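You operate a simulated robot arm through the tools that you are given. There is no shell and no other tool. Be economical: measure what you need, move in short steps, check, and stop when the job is done.

Carry out the task below with a simulated robot arm. There is one attempt and no reset: what you move stays moved.

Task
Flush the grit out of the blue nozzle in the grey pot.
Fine: stand it in the steel cup, shut the clear hood, pump the green plunger until no grit shows, open up and put it back. Set down upright: what you pick out. Where these are worked on the way, their far stop is far enough and under half their travel is too little: clear hood.

The check looks at the end state, three seconds after you hand in, the way a careful person would. Anything else that was tipped, shoved, dropped, spilled or broken makes it a failure.

Robot
A 7-joint arm with a two-finger parallel gripper on a trunk, on a base that drives. Base frame: it is fixed to the floor where the robot stands at the start and does not move with it; the origin is under the middle of the robot, x ahead of it, y to its left, z up; the surface under the hand at the start is at about z = 0.65. Readings come in m, degrees, newtons and seconds.
With the tool pointing down near the work surface it reaches from about 0.26 to 0.72 m from the robot's upright axis, wherever it stands. Its first joint turns from -166.0 to 166.0 degrees. Places, roughly: clear hood [0.4, -0.1, 0.7]; green plunger [0.6, -0.2, 0.8]; steel cup [0.4, -0.2, 0.7]. Payload 3.43 kg.
The TCP is the grasp point between the finger pads, 0.034 m short of the fingertips. In the tool frame z runs along the fingers and y along their closing line. Largest opening 0.128 m; finger width 0.024, thickness 0.012; the body of the gripper, 0.048 by 0.13 m, starts 0.096 m behind the TCP.
Orientation is told as [roll, pitch, yaw] about the base's x, y, z axes, in that order, counted from this pose: with the fingers straight down and closing along the base's y, the tool's x points along the base's -x, its y along +y and its z along -z.

Tools
- The arm moves only by the tool arm_command. Its argument "deltas" is a list of rows, each a list of 3 entries, a list of its own where there are three numbers: the shift along the tool's x, y, z in units of 250 mm (1.0 is 250 mm), then the turn, a rotation vector about the tool's x, y, z in units of 60 degrees (1.0 is 60 degrees), then the closure, from 0 (fully open) to 1 (shut). In form: [[[dx, dy, dz], [ax, ay, az], grip], ...]. A call has 1 to 12 rows; each row is the pose to reach, as a shift and turn from the pose commanded when the call began, along the tool's axes at that moment. A call with a number of a shift or a turn outside -1 to 1 is refused whole. A row lasts 0.2 s, in which the tool goes at most 0.05 m and 8.6 degrees; a call with a longer step from one row to the next is refused whole, and so is a gripper value outside its range. Where a pose cannot be reached the arm comes as near as it can. A force on the tool above 90 N (or 10 N above the force at the start of the call, whichever is more), or a blocked arm, ends the call early, and 0.2 s more pass. Each finger travels about 0.108 m/s and halts on what it meets, pressing with about 41 N; the grip force reading is that of the motor and also rises with nothing between the fingers. The clock runs only during rows and for 0.2 s after the last one: add rows that repeat a pose to give the fingers time. The reply holds the time, the measured pose of the TCP, the force on the tool along the base axes, the opening and the grip force, in the units named above and with some noise, with the torque about the TCP (base axes, N m) and any sound that the robot's microphone picked up, and new pictures: "show" is both (left out), scene, wrist or none.
- Cameras (640 x 400 px; columns grow to the right, rows downward): "scene" is now at [-0.0065, 0.1261, 1.4335]; the picture's right is [-0.18, -0.98, 0.00], its down [-0.66, 0.12, -0.74] and it looks along [0.73, -0.13, -0.67] (base axes); focal length 252 px, centre (320, 200). "wrist" rides on the gripper at [0.076, -0.011, -0.16] in the tool frame; the picture's right is [0.15, 0.99, 0.00], its down [-0.88, 0.13, -0.46] and it looks along [-0.45, 0.07, 0.89] (tool axes); focal length 234 px, centre (320, 200).
- move_column(by): slides the trunk up (or, below 0, down) by that many m; the arm and the scene camera ride with it, the base frame stays. It gives what a move gives, with no picture.
- steer(legs): drives the robot by 1 to 6 legs, each [ahead, left, turn to the left] in m, m and degrees, along the robot's own axes; the way and the turn of a leg run together, so that a leg with both is an arc; at most 1.5 m and 180 degrees a leg. The arm and the cameras ride along, it lands a little off, and it stops where it bumps. It gives what a move gives, and a new picture of the scene camera.
- aim_head(pan, tilt): turns the head with the scene camera to pan (to the left, within 86 degrees either way) and tilt (down, from -29 to 69), counted from straight ahead of the robot. It gives what a move gives, and a new picture of the scene camera.
- point_at(camera, pixels): for up to 12 pixels [column, row] of the newest picture of that camera ("zoom" is the newest enlarged one), the place [x, y, z] in the base frame of the surface seen there, good to about 0.003 m. It takes no simulated time.
- enlarge(camera, box): a new picture of the part [left, top, right, bottom] of that camera's present view, enlarged. It takes no simulated time.
- job_done(): hands the job in; it is judged then, once.

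Go step by step. Measure first, check grasps and placings, and put right what went wrong. The budget is 80 turns and 260 pictures, counting those below and the enlarged ones. Unless the task says otherwise, let go and move clear before handing in, and close with one line.

The tools are called after "Request:" as a command line: name --argument value ..., lists and objects as JSON in quotes. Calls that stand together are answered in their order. arm_command: Moves the arm, as the interface text tells. Its arguments: {"type":"object","properties":{"deltas":{"type":"array","items":{"type":"array"}},"show":{"type":"string","enum":["both","scene","wrist","none"]}},"required":["deltas"]} The other tools are called the same way: move_column (by) slides the trunk up or down; steer (legs) drives the base; aim_head (pan, tilt) turns the head that bears the scene camera; point_at (camera, pixels) gives the place of the surface under pixels of a picture; enlarge (camera, box) takes an enlarged picture of a part of a camera's view; job_done () hands the job in.

At the start:

```text
time_s: 0.0
tcp_pos: [0.3952, 0.1014, 1.0574]
orientation: [0.0, 0.0, 0.0]
ft_force: [-0.7, 0.1, -0.6]
moment: [-0.01, 0.01, 0.02]
grip_width: 0.128
gripper_force: 0.0
trunk travel left (down, up): [-0.15, 0.174]
robot x, y, heading: [-0.0011, 0.0009, -0.2]
head pan, tilt: [-10.4, 42.2]
```

scene: 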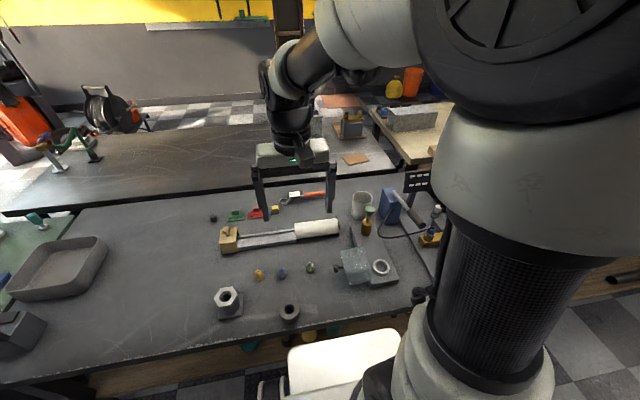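
wrist: 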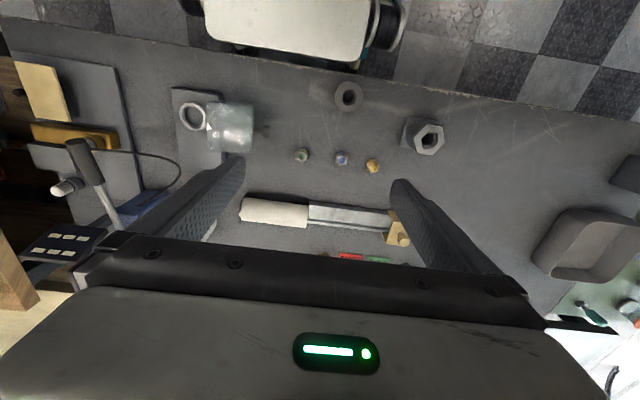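

The scene shows three small knobs near (283,272), a hood and cup near (365,265), and a grey pot near (361,203). I will enlarge these areas first.

Request:
enlarge --camera "scene" --box '[200, 230, 360, 330]'

Request:
enlarge --camera "scene" --box '[310, 180, 460, 300]'

Request:
enlarge --camera "wrist" --box '[150, 60, 470, 260]'

```text
4.00 times, centred on (280, 280) of scene
```

zoom: 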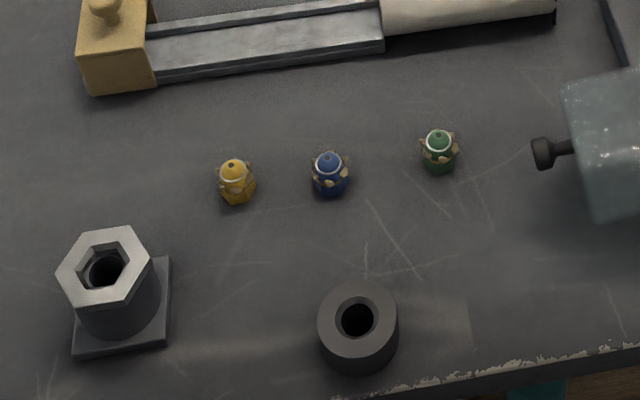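

```text
3.33 times, centred on (385, 240) of scene
```

zoom: 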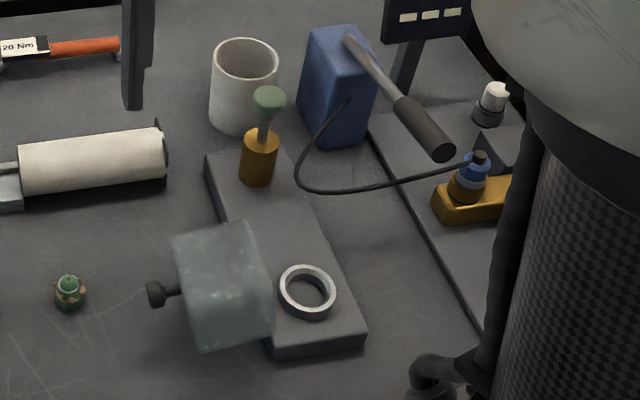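

```text
2.00 times, centred on (310, 160) of wrist
```

zoom: 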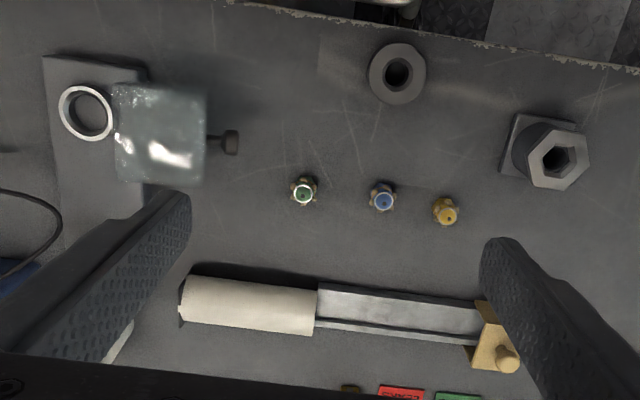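

Three gritty nozzles stand on the open bench, but the task's nozzle is in a grey pot, perhaps the pale one at (361,203). I will measure the key places.

Request:
point_at --camera "scene" --pixels '[[361, 193], [361, 212], [352, 195], [370, 195], [289, 309], [228, 298], [283, 270], [380, 267], [336, 267], [355, 262], [368, 211], [367, 228]]'

Request:
enlarge --camera "scene" --box '[340, 180, 388, 210]'

```text
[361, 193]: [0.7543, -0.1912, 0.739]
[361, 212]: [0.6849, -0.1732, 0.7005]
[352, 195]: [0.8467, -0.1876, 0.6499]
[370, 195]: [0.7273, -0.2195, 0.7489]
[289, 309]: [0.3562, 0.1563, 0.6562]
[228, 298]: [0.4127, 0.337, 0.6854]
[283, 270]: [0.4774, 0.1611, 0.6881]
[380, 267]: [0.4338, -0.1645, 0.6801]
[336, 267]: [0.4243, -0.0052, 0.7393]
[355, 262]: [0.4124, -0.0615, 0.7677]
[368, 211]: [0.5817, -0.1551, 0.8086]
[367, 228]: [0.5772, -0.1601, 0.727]
```

```text
13.33 times, centred on (364, 195) of scene
```

zoom: 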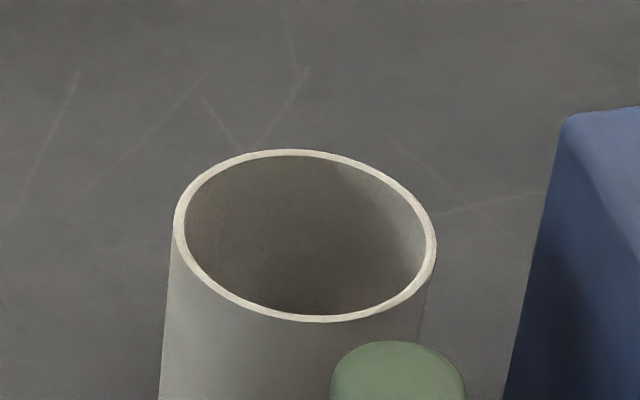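

The pot's near wall hides its floor, so I will carry the wrist camera over the pot at the present height and look in.

Request:
arm_command --deltas '[[[-0.1, -0.125, 0], [0, 0, 0], 0], [[-0.2, -0.25, 0], [0, 0, 0], 0], [[-0.3, -0.375, 0], [0, 0, 0], 0], [[-0.4, -0.5, 0], [0, 0, 0], 0], [[-0.5, -0.625, 0], [0, 0, 0], 0], [[-0.6, -0.75, 0], [0, 0, 0], 0], [[-0.7, -0.875, 0], [0, 0, 0], 0], [[-0.8, -1.0, 0], [0, 0, 0], 0]]'

```text
time_s: 1.8
tcp_pos: [0.5953, -0.1487, 1.0586]
orientation: [0.0, 0.0, -0.1]
ft_force: [0.2, -0.3, -0.8]
moment: [-0.02, 0.0, 0.01]
grip_width: 0.1279
gripper_force: 0.0
trunk travel left (down, up): [-0.15, 0.174]
robot x, y, heading: [-0.0001, -0.0001, 0.1]
head pan, tilt: [-10.4, 42.2]
```

scene: 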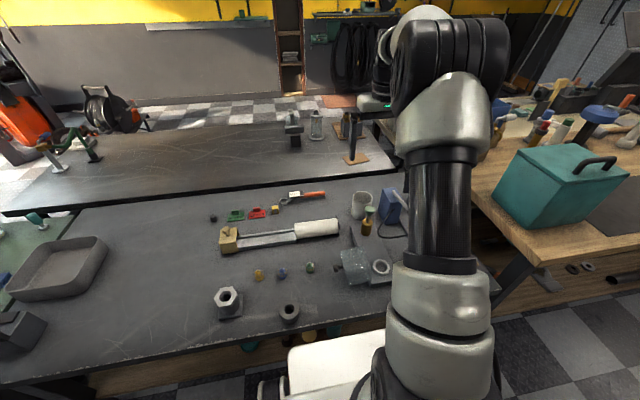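
wrist: 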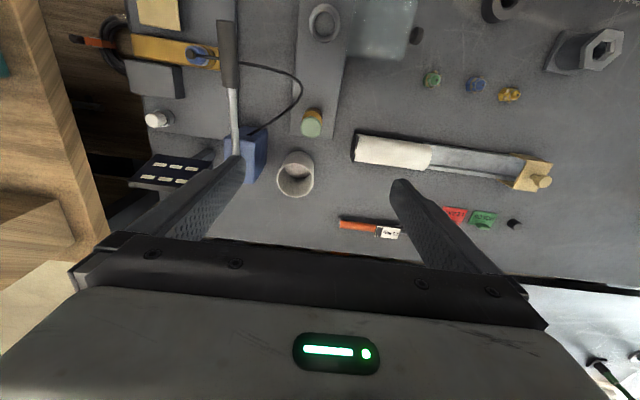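

Request:
enlarge --camera "wrist" --box '[264, 130, 344, 210]'

Request:
enlarge --camera "wrist" --box '[280, 0, 520, 150]'

Request:
enlarge --camera "scene" --box '[0, 200, 160, 360]'

```text
5.00 times, centred on (304, 170) of wrist
```

zoom: 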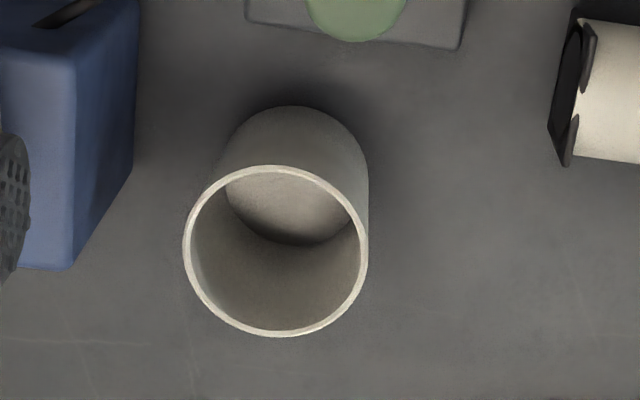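

```text
2.67 times, centred on (400, 75) of wrist
```

zoom: 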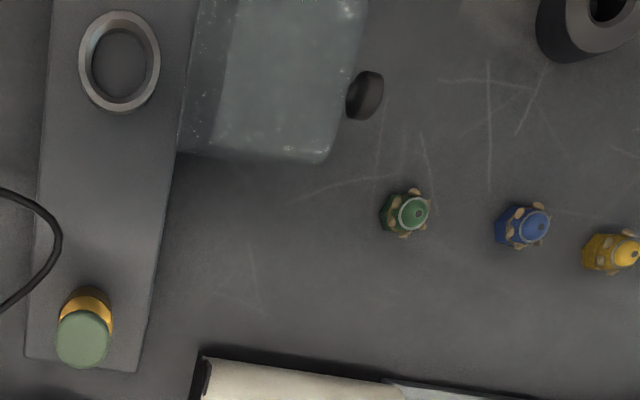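

```text
2.50 times, centred on (80, 280) of scene
```

zoom: 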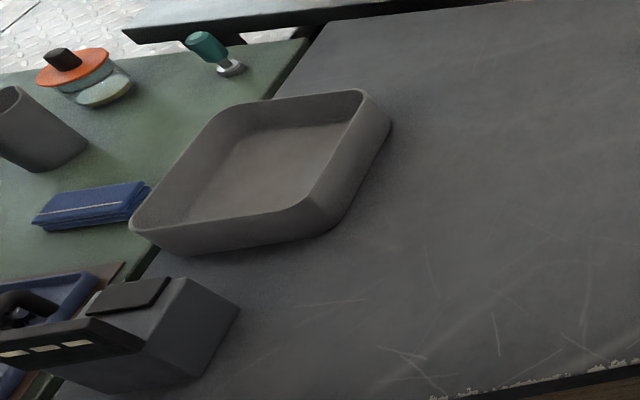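

The pale pot is empty. Another grey pot stands on the green bench to the left, near scene (12,252), so I will turn the head to look there.

Request:
aim_head --pan 45 --tilt 42

```text
time_s: 3.0
tcp_pos: [0.5947, -0.1488, 1.0565]
orientation: [0.0, 0.0, 0.0]
ft_force: [0.9, -0.2, -0.6]
moment: [0.0, 0.03, 0.02]
grip_width: 0.1281
gripper_force: 0.1
trunk travel left (down, up): [-0.15, 0.174]
robot x, y, heading: [-0.0003, -0.0022, -0.0]
head pan, tilt: [45.0, 42.0]
```

scene: 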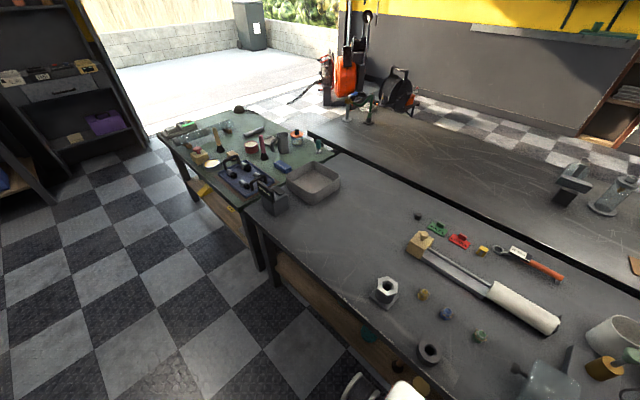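

Request:
enlarge --camera "scene" --box '[150, 90, 350, 220]'

Request:
enlarge --camera "scene" --box '[240, 120, 310, 164]'

Request:
point_at --camera "scene" --pixels '[[283, 146], [252, 148], [220, 146], [315, 180], [446, 313], [263, 150]]'

```text
3.08 times, centred on (250, 155) of scene
```

zoom: 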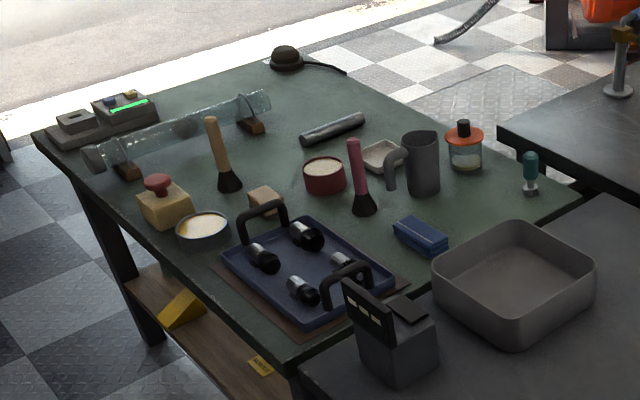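

```text
9.09 times, centred on (275, 142) of scene
```

zoom: 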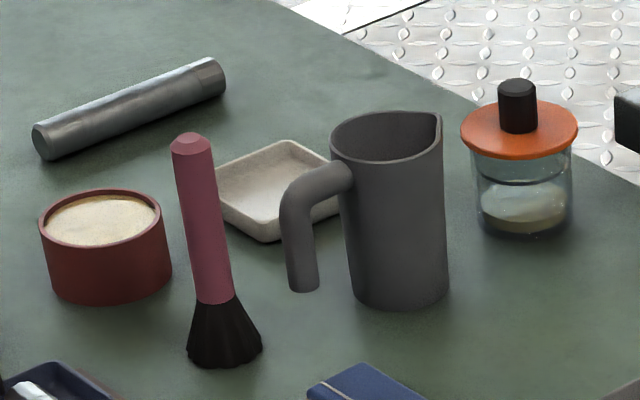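

```text
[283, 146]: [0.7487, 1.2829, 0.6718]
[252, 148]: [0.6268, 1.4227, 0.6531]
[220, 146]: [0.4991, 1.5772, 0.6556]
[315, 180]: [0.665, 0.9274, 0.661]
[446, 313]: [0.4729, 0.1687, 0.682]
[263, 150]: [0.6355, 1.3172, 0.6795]
```

The green bench holds only a grey jug and no nozzle that I can see. I will look to the right as well.

Request:
aim_head --pan -60 --tilt 40

Request:
aim_head --pan 5 --tilt 55

```text
time_s: 4.9
tcp_pos: [0.5951, -0.149, 1.0578]
orientation: [0.0, 0.0, -0.1]
ft_force: [-0.3, -0.7, -0.1]
moment: [0.03, -0.02, 0.01]
grip_width: 0.1281
gripper_force: 0.1
trunk travel left (down, up): [-0.15, 0.174]
robot x, y, heading: [-0.0008, 0.0003, 0.2]
head pan, tilt: [-60.0, 40.0]
```

scene: 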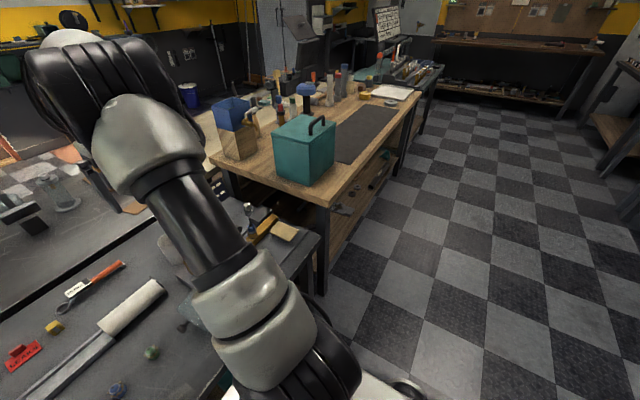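

```text
time_s: 6.2
tcp_pos: [0.5937, -0.1494, 1.0569]
orientation: [0.0, 0.0, 0.0]
ft_force: [0.1, 1.0, -0.4]
moment: [0.01, -0.01, -0.03]
grip_width: 0.1282
gripper_force: 0.2
trunk travel left (down, up): [-0.15, 0.174]
robot x, y, heading: [0.0016, -0.0005, -0.3]
head pan, tilt: [5.0, 55.0]
```

scene: 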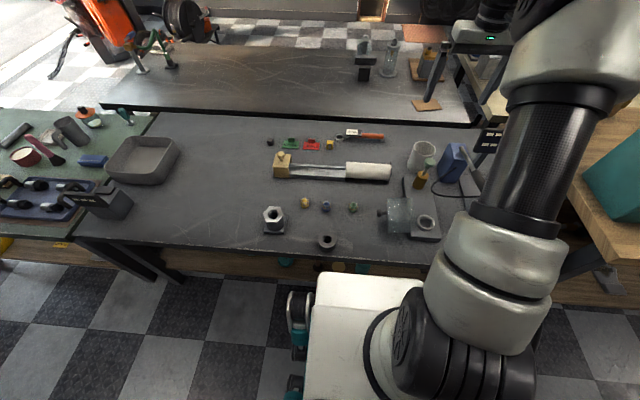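

The only blue gritty nozzle in sight is on the open bench. Next I will look into the dark grey cylinder's bore near scene (326,241) and at the nozzles up close.

Request:
arm_command --deltas '[[[0.1, 0.1, 0], [0, 0, 0], 0], [[0.2, 0.2, 0], [0, 0, 0], 0], [[0.3, 0.3, 0], [0, 0, 0], 0], [[0.4, 0.4, 0], [0, 0, 0], 0], [[0.5, 0.5, 0.05], [0, 0, 0], 0], [[0.6, 0.6, 0.15], [0, 0, 0], 0], [[0.7, 0.7, 0.25], [0, 0, 0], 0], [[0.8, 0.8, 0.35], [0, 0, 0], 0], [[0.9, 0.9, 0.45], [0, 0, 0], 0], [[0.96, 1.0, 0.55], [0, 0, 0], 0]]' --show "wrist"

Request:
enlarge --camera "wrist" --box '[220, 0, 540, 200]'

```text
time_s: 8.4
tcp_pos: [0.3547, 0.1012, 0.92]
orientation: [0.1, 0.0, -0.1]
ft_force: [-0.5, -1.1, -0.5]
moment: [0.01, 0.01, -0.02]
grip_width: 0.1283
gripper_force: 0.0
trunk travel left (down, up): [-0.15, 0.174]
robot x, y, heading: [-0.0001, 0.0033, 0.0]
head pan, tilt: [5.0, 55.0]
```

wrist: 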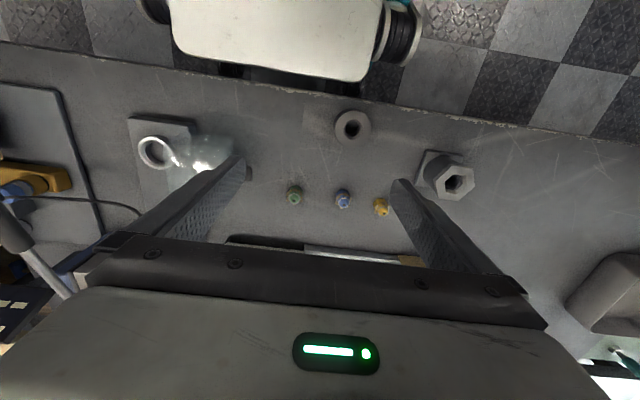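

```text
2.00 times, centred on (380, 100) of wrist
```

zoom: 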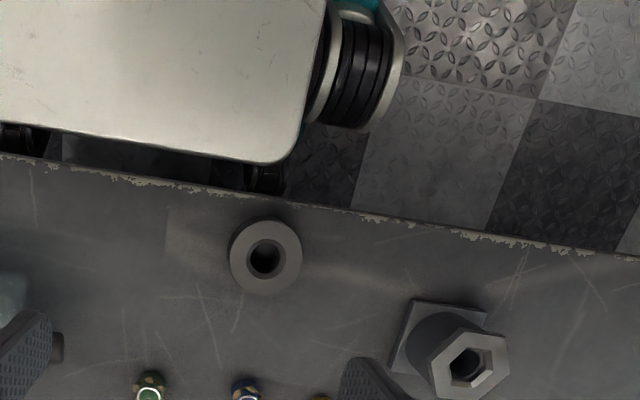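

Request:
enlarge --camera "wrist" --box '[328, 100, 376, 148]'

Request:
enlarge --camera "wrist" --box '[270, 170, 400, 230]'

Request:
point_at --camera "wrist" --pixels '[[353, 127], [340, 123], [366, 128], [352, 112], [452, 184], [295, 195], [343, 198], [381, 206], [352, 145]]'

```text
8.33 times, centred on (352, 124) of wrist
```

zoom: 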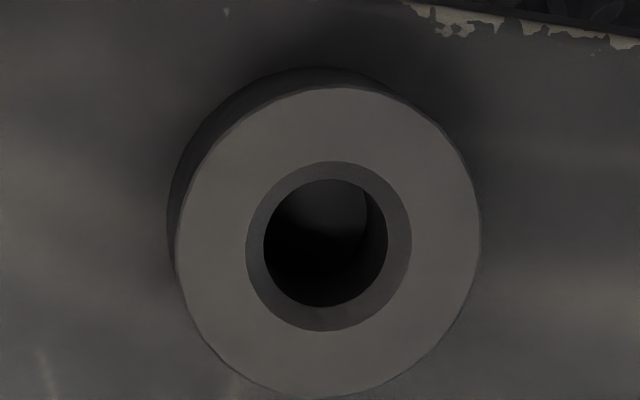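

```text
4.92 times, centred on (335, 200) of wrist
```

zoom: 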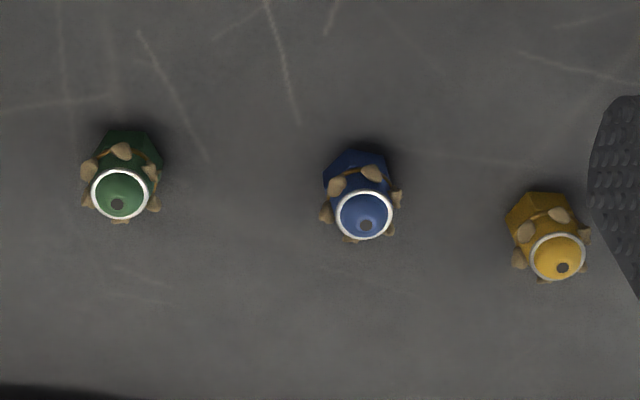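

```text
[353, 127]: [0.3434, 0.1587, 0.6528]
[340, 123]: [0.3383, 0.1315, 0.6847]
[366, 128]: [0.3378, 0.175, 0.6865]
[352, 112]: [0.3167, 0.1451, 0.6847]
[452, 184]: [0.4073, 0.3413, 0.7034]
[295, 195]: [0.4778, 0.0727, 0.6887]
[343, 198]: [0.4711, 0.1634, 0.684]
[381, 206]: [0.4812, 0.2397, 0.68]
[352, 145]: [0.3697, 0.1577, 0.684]
```

The cylinder's bore is empty, and the blue gritty nozzle at (0.471,0.163) is the only one visible. The grey jug on the green bench could hide another, so I will raise the trunk, drive left and look into it.

Request:
move_column --by 0.17

Request:
steer --legs '[[0, 1.15, 0]]'

Request:
aim_head --pan 0 --tilt 50

```text
time_s: 10.3
tcp_pos: [0.3541, 0.1023, 1.0894]
orientation: [-0.1, 0.1, 0.0]
ft_force: [-0.1, -0.6, 0.7]
moment: [0.03, -0.01, 0.02]
grip_width: 0.128
gripper_force: 0.0
trunk travel left (down, up): [-0.32, 0.004]
robot x, y, heading: [-0.0024, 0.0009, -0.2]
head pan, tilt: [5.0, 55.0]
```

```text
time_s: 21.8
tcp_pos: [0.3504, 1.2643, 1.0897]
orientation: [0.1, 0.1, 0.4]
ft_force: [0.5, 0.5, -0.5]
moment: [-0.01, 0.01, 0.0]
grip_width: 0.1278
gripper_force: 0.1
trunk travel left (down, up): [-0.32, 0.004]
robot x, y, heading: [-0.0014, 1.1599, 0.7]
head pan, tilt: [5.0, 55.0]
```

scene: 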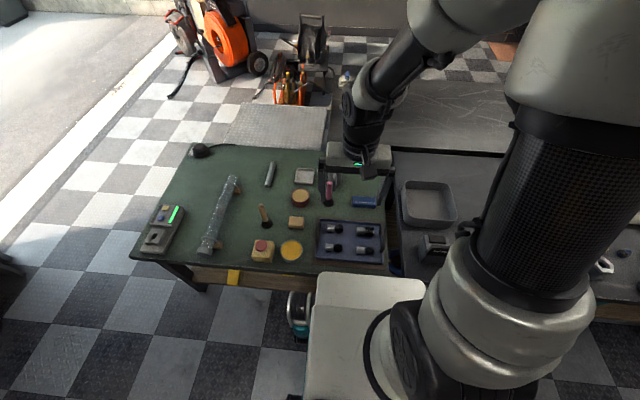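

```text
time_s: 22.4
tcp_pos: [0.3489, 1.264, 1.0905]
orientation: [0.0, 0.0, 0.5]
ft_force: [-0.3, 0.7, -0.7]
moment: [-0.02, -0.02, -0.01]
grip_width: 0.1279
gripper_force: 0.1
trunk travel left (down, up): [-0.32, 0.004]
robot x, y, heading: [-0.0041, 1.1602, 0.7]
head pan, tilt: [0.0, 50.0]
```

scene: 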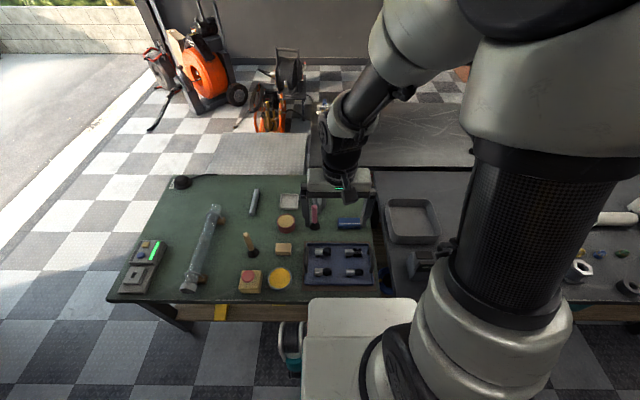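

The gripper hides the jug from this side, so I will move the wrist camera over it.

Request:
arm_command --deltas '[[[-0.18, 0, 0], [0, 0, 0], 0], [[-0.36, 0, 0], [0, 0, 0], 0], [[-0.54, 0, 0], [0, 0, 0], 0], [[-0.72, 0, 0], [0, 0, 0], 0], [[-0.9, 0, 0], [0, 0, 0], 0], [[-1.0, 0, 0], [0, 0, 0], 0]]' --show "wrist"

```text
time_s: 23.8
tcp_pos: [0.5998, 1.2662, 1.0906]
orientation: [0.0, -0.1, 0.5]
ft_force: [0.6, 0.5, 0.2]
moment: [-0.03, 0.01, -0.01]
grip_width: 0.1279
gripper_force: 0.0
trunk travel left (down, up): [-0.32, 0.004]
robot x, y, heading: [-0.0051, 1.1615, 0.6]
head pan, tilt: [0.0, 50.0]
```

wrist: 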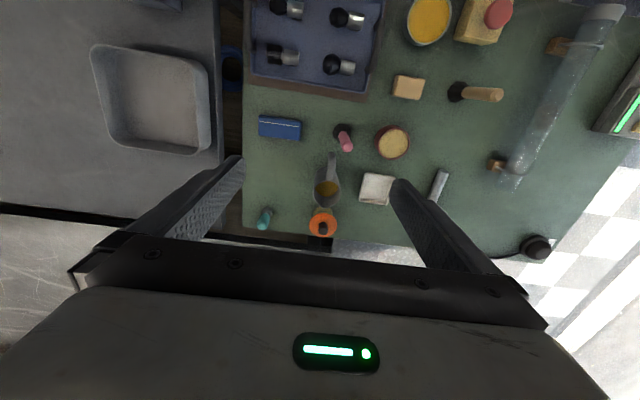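

The jug holds only something yellow, no nozzle. I will drive back and check the wooden bench and the rest once before taking the bench nozzle.

Request:
arm_command --deltas '[[[0.18, 0, 0], [0, 0, 0], 0], [[0.36, 0, 0], [0, 0, 0], 0], [[0.54, 0, 0], [0, 0, 0], 0], [[0.72, 0, 0], [0, 0, 0], 0], [[0.9, 0, 0], [0, 0, 0], 0], [[1.0, 0, 0], [0, 0, 0], 0]]' --show "none"

Request:
steer --legs '[[0, -1.16, -0.6]]'

Request:
aim_head --pan -55 --tilt 30

Request:
enlarge --camera "scene" --box '[180, 60, 440, 220]'

```text
time_s: 25.2
tcp_pos: [0.3488, 1.2652, 1.0905]
orientation: [-0.1, 0.0, 0.4]
ft_force: [-0.3, 0.0, 0.4]
moment: [0.02, 0.01, -0.03]
grip_width: 0.1279
gripper_force: 0.0
trunk travel left (down, up): [-0.32, 0.004]
robot x, y, heading: [-0.0074, 1.1648, 0.7]
head pan, tilt: [0.0, 50.0]
```

```text
time_s: 36.6
tcp_pos: [0.3565, 0.1041, 1.0906]
orientation: [-0.1, -0.1, 0.1]
ft_force: [-0.1, 0.0, 0.2]
moment: [0.0, 0.02, -0.02]
grip_width: 0.1281
gripper_force: 0.1
trunk travel left (down, up): [-0.32, 0.004]
robot x, y, heading: [-0.0003, 0.0018, 0.3]
head pan, tilt: [0.0, 50.0]
```

scene: 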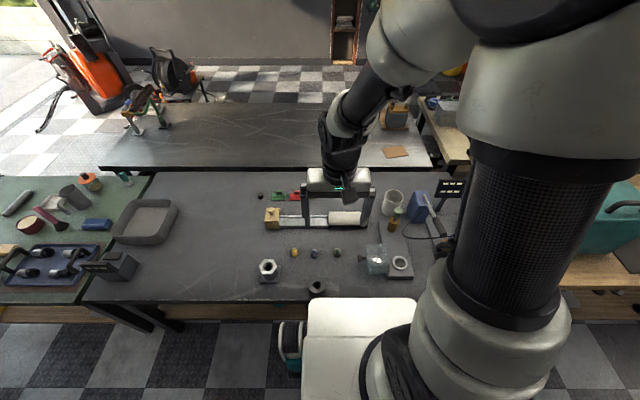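

```text
time_s: 37.9
tcp_pos: [0.3569, 0.1045, 1.0902]
orientation: [0.1, 0.0, 0.1]
ft_force: [-0.2, -0.3, 0.2]
moment: [-0.02, 0.01, 0.04]
grip_width: 0.1279
gripper_force: 0.1
trunk travel left (down, up): [-0.32, 0.004]
robot x, y, heading: [0.0041, -0.0002, 0.0]
head pan, tilt: [-55.0, 30.0]
```

scene: 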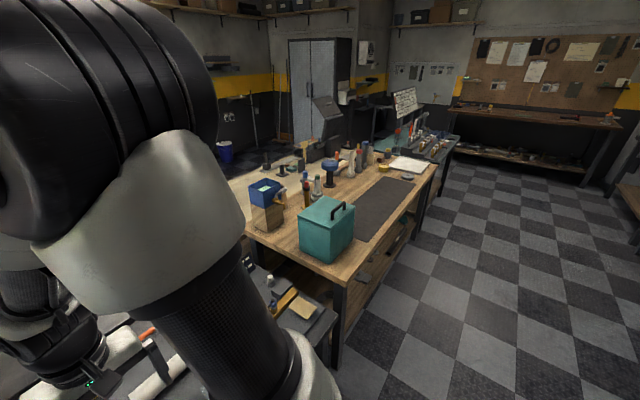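

```text
2.46 times, centred on (310, 140) of scene
```

zoom: 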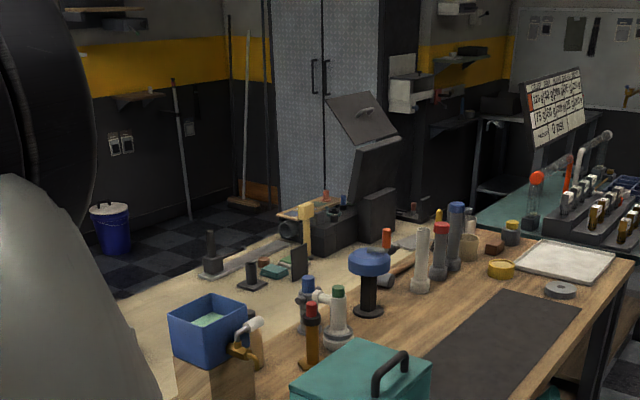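

No nozzle stands in any grey vessel, so the gritty blue nozzle on the bench is the one. I will lower the trunk and study the station from above.

Request:
move_column --by -0.17

Request:
aim_head --pan 0 --tilt 50

Request:
arm_command --deltas '[[[0, -0.18, 0], [0, 0, 0], 0], [[0, -0.36, 0], [0, 0, 0], 0], [[0, -0.54, 0], [0, 0, 0], 0], [[0, -0.72, 0], [0, 0, 0], 0], [[0, -0.8, 0], [0, 0, 0], 0], [[0, -0.8, 0], [0, 0, 0], 0]]'

Request:
enlarge --camera "wrist" --box '[220, 60, 420, 220]'

```text
time_s: 39.8
tcp_pos: [0.3558, 0.1034, 0.9205]
orientation: [0.0, 0.0, 0.0]
ft_force: [0.4, 0.6, -0.3]
moment: [0.0, 0.0, 0.02]
grip_width: 0.1283
gripper_force: 0.0
trunk travel left (down, up): [-0.15, 0.174]
robot x, y, heading: [0.0014, 0.002, -0.1]
head pan, tilt: [-55.0, 30.0]
```

```text
time_s: 41.0
tcp_pos: [0.356, 0.1041, 0.9199]
orientation: [0.0, 0.0, 0.1]
ft_force: [0.5, -0.4, 0.0]
moment: [0.0, 0.05, 0.0]
grip_width: 0.128
gripper_force: 0.0
trunk travel left (down, up): [-0.15, 0.174]
robot x, y, heading: [0.0021, 0.0036, 0.0]
head pan, tilt: [0.0, 50.0]
```

scene: 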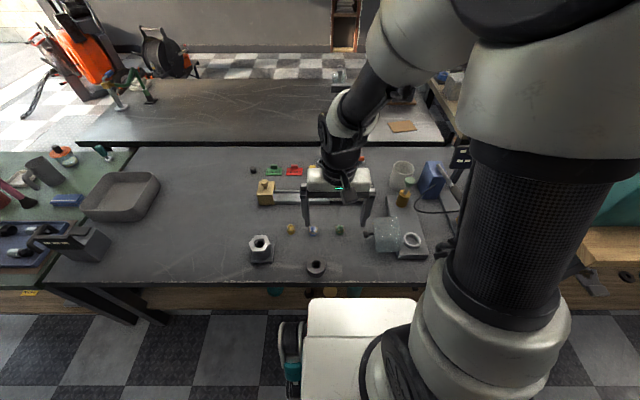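

```text
time_s: 42.4
tcp_pos: [0.3574, -0.0962, 0.9209]
orientation: [0.1, 0.1, 0.1]
ft_force: [0.8, -0.9, -0.1]
moment: [0.0, 0.0, 0.0]
grip_width: 0.1281
gripper_force: 0.1
trunk travel left (down, up): [-0.15, 0.174]
robot x, y, heading: [-0.0006, 0.0007, 0.1]
head pan, tilt: [0.0, 50.0]
```

scene: 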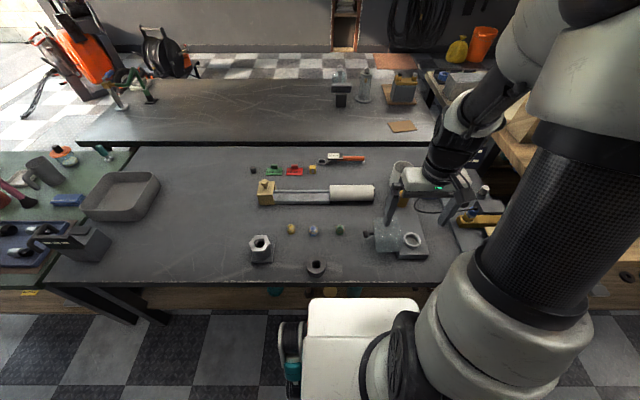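
wrist: 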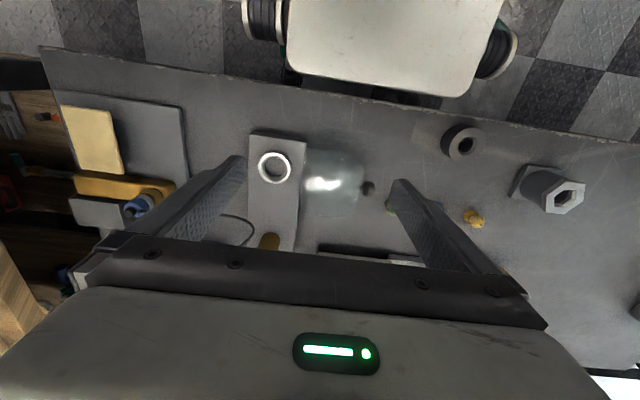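

```text
2.50 times, centred on (320, 140) of wrist
```

zoom: 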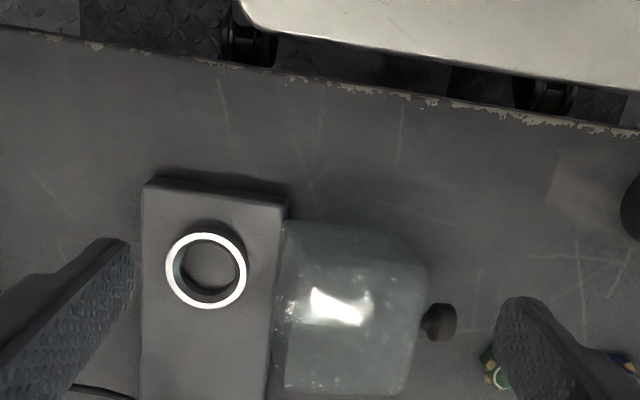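

The hood lies open on its hinge at the station's left edge, its knob at wrist (368,188) pointing left. I will measure it.

Request:
point_at --camera "zoom" --pixels '[[440, 322], [285, 240], [275, 390], [420, 260], [400, 380], [340, 310], [208, 270], [170, 268], [243, 268], [207, 236], [206, 303], [160, 210]]'

Request:
enlarge --camera "scene" --box '[340, 180, 460, 270]'

```text
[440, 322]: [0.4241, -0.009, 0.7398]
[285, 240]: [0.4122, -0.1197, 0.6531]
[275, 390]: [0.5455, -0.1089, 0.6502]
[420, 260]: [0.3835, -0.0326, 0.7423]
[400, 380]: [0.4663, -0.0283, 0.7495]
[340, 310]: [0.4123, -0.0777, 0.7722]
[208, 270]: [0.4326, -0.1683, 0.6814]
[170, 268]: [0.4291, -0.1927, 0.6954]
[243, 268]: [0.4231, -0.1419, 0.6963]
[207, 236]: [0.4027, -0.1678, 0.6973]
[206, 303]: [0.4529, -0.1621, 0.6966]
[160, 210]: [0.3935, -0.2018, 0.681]
```

```text
4.44 times, centred on (400, 225) of scene
```

zoom: 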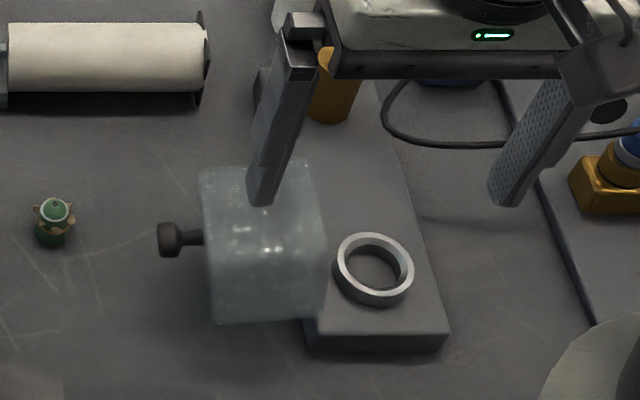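

The cup is centred near (0.428,-0.167), its rim at z 0.697 and floor at 0.681. The hood hinges at about y -0.115, z 0.685, with the knob at (0.424,-0.01,0.74). Next I will go above the blue nozzle.

Request:
arm_command --deltas '[[[0, 0.1, 0], [0, 0, 0], 0], [[-0.05, 0.25, 0], [0, 0, 0], 0], [[-0.1, 0.4, 0], [0, 0, 0], 0.1], [[-0.15, 0.55, 0.05], [0, 0, 0], 0.2], [[-0.2, 0.7, 0.1], [0, 0, 0], 0.3], [[-0.25, 0.85, 0.2], [0, 0, 0], 0.4], [[-0.35, 0.93, 0.3], [0, 0, 0], 0.5], [[-0.45, 1.0, 0.4], [0, 0, 0], 0.5], [[-0.45, 1.0, 0.46], [0, 0, 0], 0.5], [[-0.45, 1.0, 0.46], [0, 0, 0], 0.5]]'

Request:
enlarge --camera "wrist" --box '[260, 80, 380, 200]'

```text
time_s: 44.6
tcp_pos: [0.4695, 0.1527, 0.8052]
orientation: [0.1, -0.1, 0.1]
ft_force: [0.0, -0.2, 0.2]
moment: [-0.04, 0.02, 0.01]
grip_width: 0.064
gripper_force: 0.0
trunk travel left (down, up): [-0.15, 0.174]
robot x, y, heading: [0.0018, 0.0025, 0.0]
head pan, tilt: [0.0, 50.0]
```

scene: 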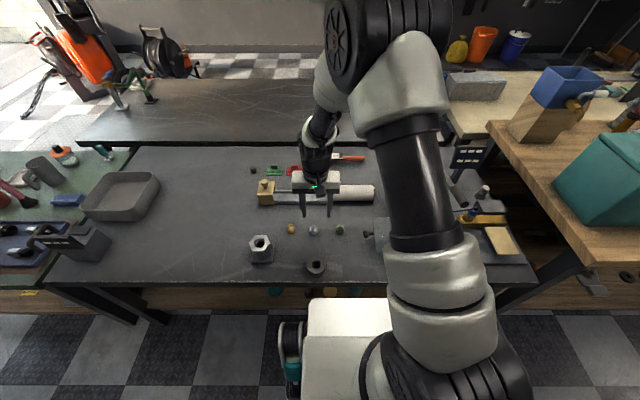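
wrist: 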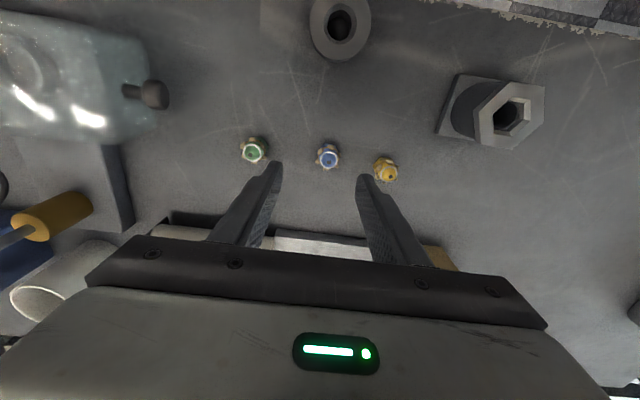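

```text
3.33 times, centred on (320, 140) of wrist
```

zoom: 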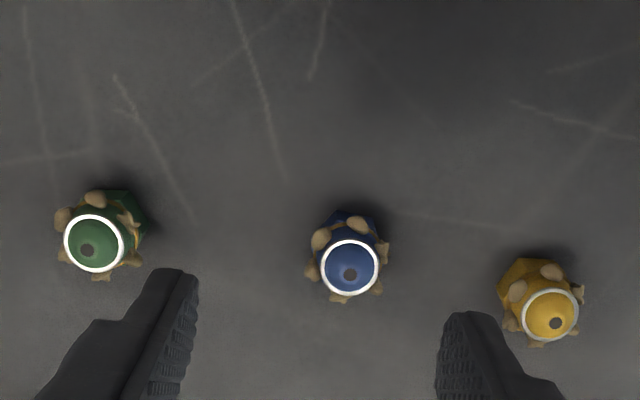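

Request:
enlarge --camera "wrist" --box '[308, 136, 348, 176]'

Request:
enlarge --camera "scene" --box '[299, 216, 329, 244]'

Request:
point_at --camera "wrist" --pixels '[[328, 159], [325, 157], [336, 160], [319, 160], [328, 145], [329, 168], [328, 155]]'

Request:
point_at --camera "scene" --pixels '[[313, 227], [313, 230], [313, 235], [309, 230], [318, 230]]'

```text
10.00 times, centred on (328, 156) of wrist
```

zoom: 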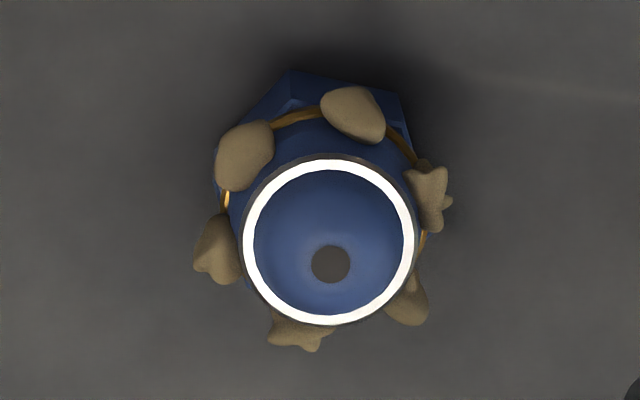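

```text
14.29 times, centred on (314, 230) of scene
```

zoom: 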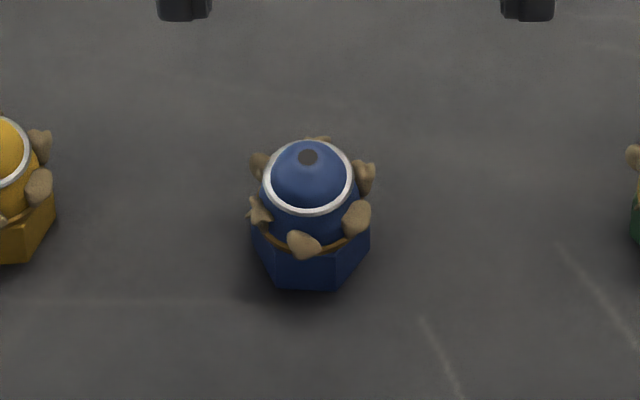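

```text
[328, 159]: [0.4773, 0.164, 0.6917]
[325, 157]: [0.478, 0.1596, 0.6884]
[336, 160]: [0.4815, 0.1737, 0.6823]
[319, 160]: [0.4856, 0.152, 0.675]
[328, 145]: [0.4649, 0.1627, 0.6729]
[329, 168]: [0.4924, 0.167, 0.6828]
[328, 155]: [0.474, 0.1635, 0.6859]
```

```text
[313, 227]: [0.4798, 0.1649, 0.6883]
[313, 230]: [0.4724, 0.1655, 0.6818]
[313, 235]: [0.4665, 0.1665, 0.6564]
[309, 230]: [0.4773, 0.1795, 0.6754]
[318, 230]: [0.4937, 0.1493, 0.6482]
```

The blue nozzle stands at (0.478,0.1635), 0.042 m tall, with its hex base below z 0.668 and grit above. I will grip it by the upper part with fingertips at 0.671, so they will later clear the cup rim.

Request:
arm_command --deltas '[[[-0.034, 0.044, 0.1], [0, 0, 0], 0.5], [[-0.034, 0.044, 0.2], [0, 0, 0], 0.5], [[-0.034, 0.044, 0.3], [0, 0, 0], 0.5], [[-0.034, 0.044, 0.36], [0, 0, 0], 0.5], [[-0.034, 0.044, 0.4], [0, 0, 0], 0.5], [[-0.034, 0.044, 0.4], [0, 0, 0], 0.5], [[-0.034, 0.044, 0.4], [0, 0, 0], 0.65], [[-0.034, 0.044, 0.4], [0, 0, 0], 0.75], [[-0.034, 0.044, 0.4], [0, 0, 0], 0.85], [[-0.034, 0.044, 0.4], [0, 0, 0], 1.0], [[-0.034, 0.044, 0.4], [0, 0, 0], 1.0]]'

Request:
enlarge --camera "scene" --box '[280, 180, 350, 250]'

```text
time_s: 47.0
tcp_pos: [0.4773, 0.1661, 0.7061]
orientation: [0.0, 0.0, 0.2]
ft_force: [0.2, 0.7, 0.4]
moment: [-0.02, 0.01, -0.01]
grip_width: 0.0213
gripper_force: 40.8
trunk travel left (down, up): [-0.15, 0.174]
robot x, y, heading: [0.0013, 0.005, 0.0]
head pan, tilt: [0.0, 50.0]
```

scene: 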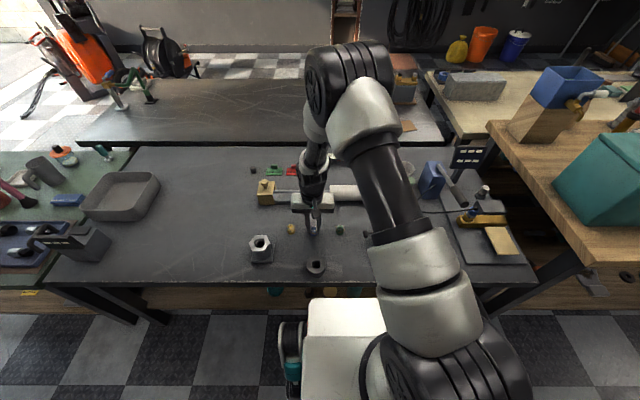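
wrist: 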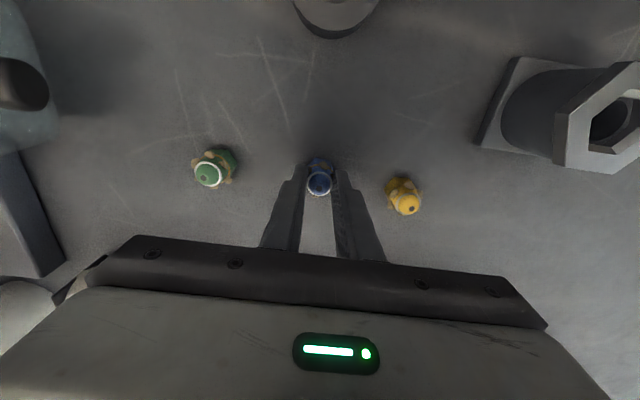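

```text
5.71 times, centred on (315, 215) of scene
```

zoom: 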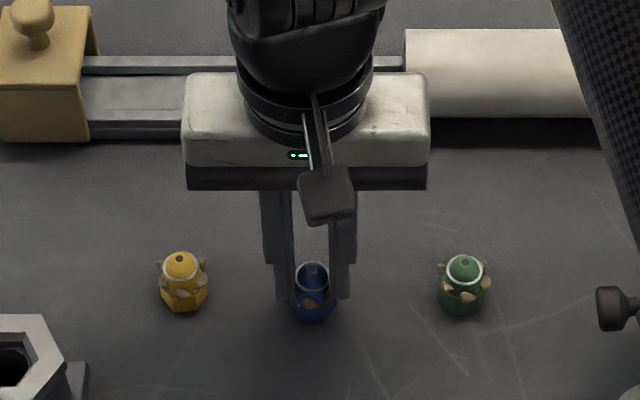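

The nozzle is held (opening 0.021 m, 41 N). I will lift it and carry it over the hood toward the cup.

Request:
arm_command --deltas '[[[0, 0, -0.1], [0, 0, 0], 1], [[0, 0, -0.28], [0, 0, 0], 1], [[0, 0, -0.46], [0, 0, 0], 1], [[0, 0, -0.64], [0, 0, 0], 1], [[0.03, -0.16, -0.66], [0, 0, 0], 1], [[0.06, -0.33, -0.66], [0, 0, 0], 1], [[0.09, -0.5, -0.66], [0, 0, 0], 1], [[0.12, -0.67, -0.66], [0, 0, 0], 1], [[0.15, -0.84, -0.66], [0, 0, 0], 1], [[0.19, -1.0, -0.66], [0, 0, 0], 1], [[0.19, -1.0, -0.66], [0, 0, 0], 1]]'

```text
time_s: 49.4
tcp_pos: [0.4295, -0.0848, 0.8718]
orientation: [0.0, 0.1, 0.0]
ft_force: [-1.4, -0.3, -0.7]
moment: [0.02, 0.01, -0.01]
grip_width: 0.021
gripper_force: 41.0
trunk travel left (down, up): [-0.15, 0.174]
robot x, y, heading: [-0.0012, 0.0014, 0.1]
head pan, tilt: [0.0, 50.0]
```

scene: 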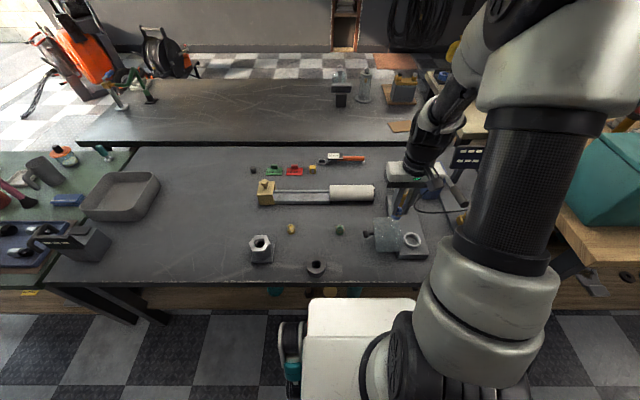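
wrist: 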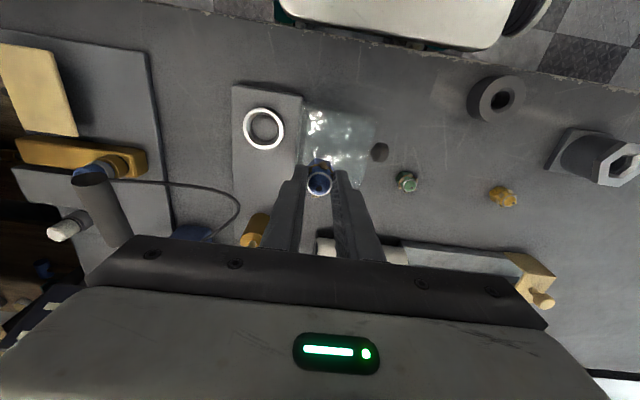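

The nozzle is aloft over the hood. I will measure the cup rim again from here.

Request:
enlarge --camera "wrist" --box '[230, 90, 300, 160]'

Request:
point_at --camera "wrist" --pixels '[[244, 130], [282, 129], [263, 108], [264, 148], [263, 128], [250, 118]]'

```text
5.71 times, centred on (265, 125) of wrist
```

zoom: 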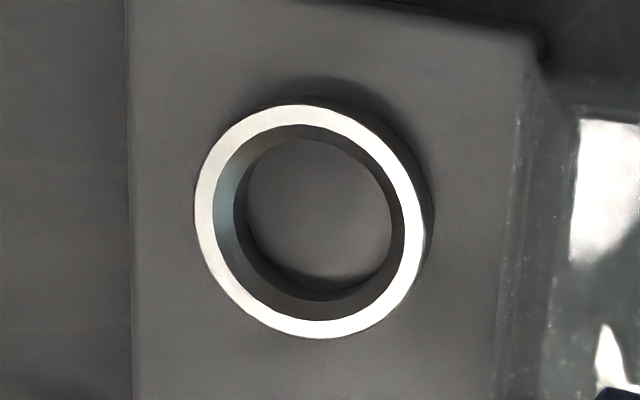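

```text
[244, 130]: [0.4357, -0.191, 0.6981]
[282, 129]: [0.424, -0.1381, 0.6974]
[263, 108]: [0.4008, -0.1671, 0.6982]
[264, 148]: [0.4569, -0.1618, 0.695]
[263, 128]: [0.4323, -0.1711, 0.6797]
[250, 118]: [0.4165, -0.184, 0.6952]
```

The cup centre is (0.429,-0.165). I will move over it and descend to just above its floor.

Request:
arm_command --deltas '[[[0, -0.16, 0], [0, 0, 0], 1], [[0, -0.32, 0], [0, 0, 0], 1], [[0, -0.32, 0], [0, 0, 0], 1], [[0, -0.32, 0.15], [0, 0, 0], 1], [[0, -0.32, 0.3], [0, 0, 0], 1], [[0, -0.32, 0.4], [0, 0, 0], 1], [[0, -0.32, 0.4], [0, 0, 0], 1]]'

Request:
enlarge --camera "wrist" --box '[260, 110, 380, 210]'

Request:
enlarge --camera "scene" --box '[370, 180, 460, 270]'

```text
time_s: 51.0
tcp_pos: [0.4292, -0.1655, 0.7707]
orientation: [0.0, 0.0, 0.1]
ft_force: [-0.2, 0.1, -0.9]
moment: [-0.01, 0.01, 0.01]
grip_width: 0.0209
gripper_force: 40.6
trunk travel left (down, up): [-0.15, 0.174]
robot x, y, heading: [-0.0035, 0.0032, 0.1]
head pan, tilt: [0.0, 50.0]
```

scene: 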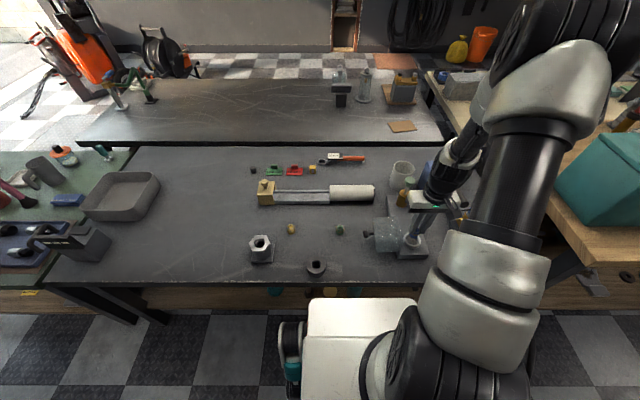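
wrist: 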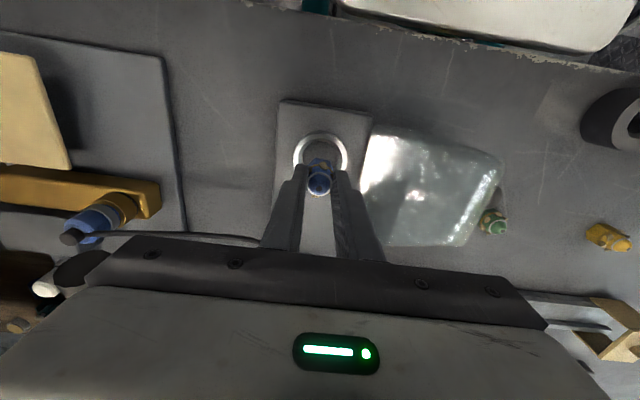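

```text
4.00 times, centred on (320, 160) of wrist
```

zoom: 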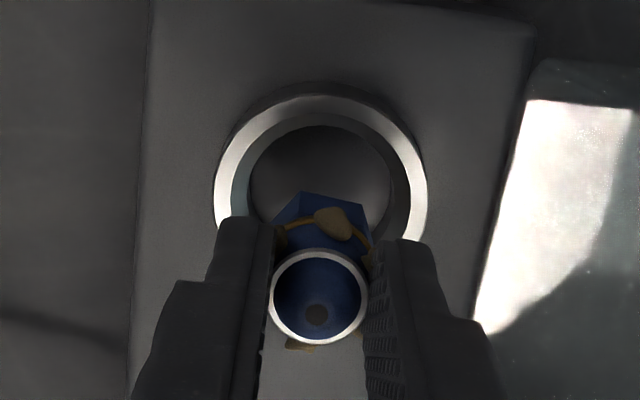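

```text
4.44 times, centred on (415, 225) of scene
```

zoom: 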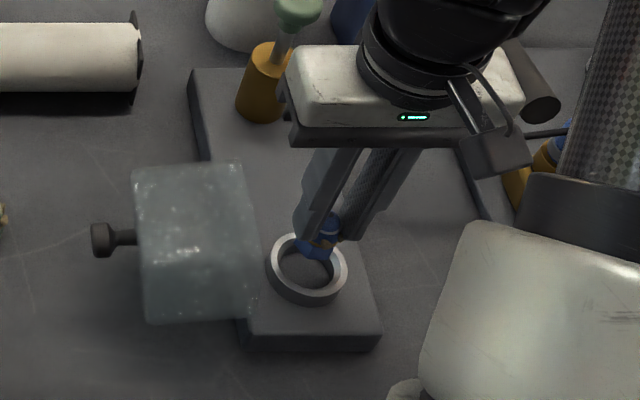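

The nozzle is centred over the cup. I will lower it to the floor and open by a small amount.

Request:
arm_command --deltas '[[[0, 0, 0.06], [0, 0, 0], 1], [[0, 0, 0.11], [0, 0, 0], 1], [[0, 0, 0.125], [0, 0, 0], 1], [[0, 0, 0.134], [0, 0, 0], 1], [[0, 0, 0.134], [0, 0, 0], 1]]'

Request:
enlarge --camera "wrist" --box '[260, 110, 380, 210]'

```text
time_s: 52.2
tcp_pos: [0.4305, -0.1659, 0.7363]
orientation: [0.0, 0.0, 0.1]
ft_force: [0.1, 0.4, 0.6]
moment: [0.0, 0.03, 0.0]
grip_width: 0.0207
gripper_force: 40.3
trunk travel left (down, up): [-0.15, 0.174]
robot x, y, heading: [0.001, 0.0035, -0.0]
head pan, tilt: [0.0, 50.0]
```

scene: 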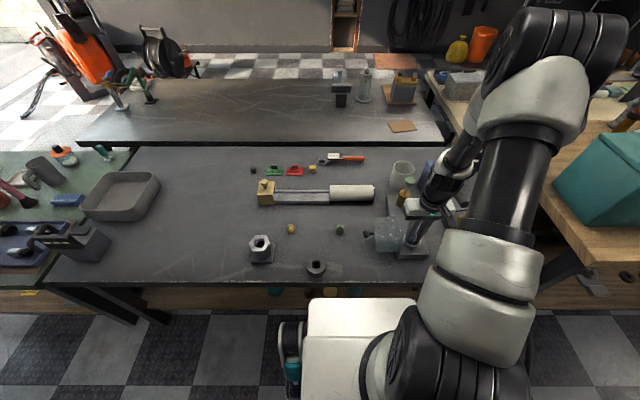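
wrist: 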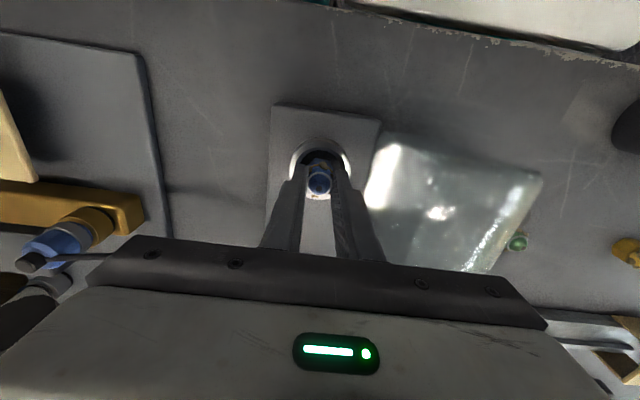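

```text
4.00 times, centred on (320, 160) of wrist
```

zoom: 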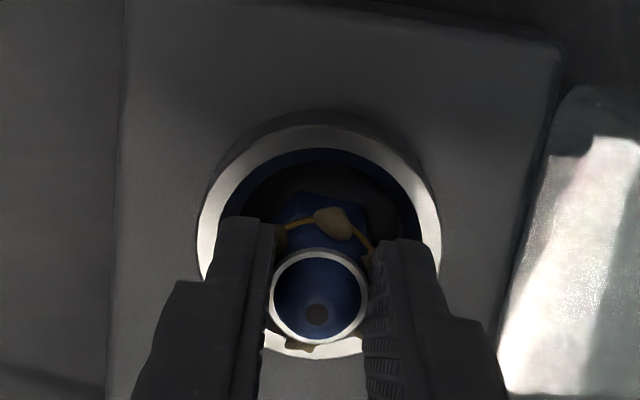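

There is no contact force yet, so I will go down 2 mm more and then release gently and rise.

Request:
arm_command --deltas '[[[0, 0, 0.004], [0, 0, 0], 1], [[0, 0, 0.008], [0, 0, 0], 1], [[0, 0, 0.01], [0, 0, 0], 1], [[0, 0, 0.01], [0, 0, 0], 1]]' --show "none"

```text
time_s: 53.2
tcp_pos: [0.4298, -0.166, 0.736]
orientation: [-0.1, -0.2, 0.1]
ft_force: [-4.9, 1.1, 36.2]
moment: [-0.02, 0.27, 0.01]
grip_width: 0.0207
gripper_force: 41.4
trunk travel left (down, up): [-0.15, 0.174]
robot x, y, heading: [0.001, 0.0036, 0.2]
head pan, tilt: [0.0, 50.0]
```

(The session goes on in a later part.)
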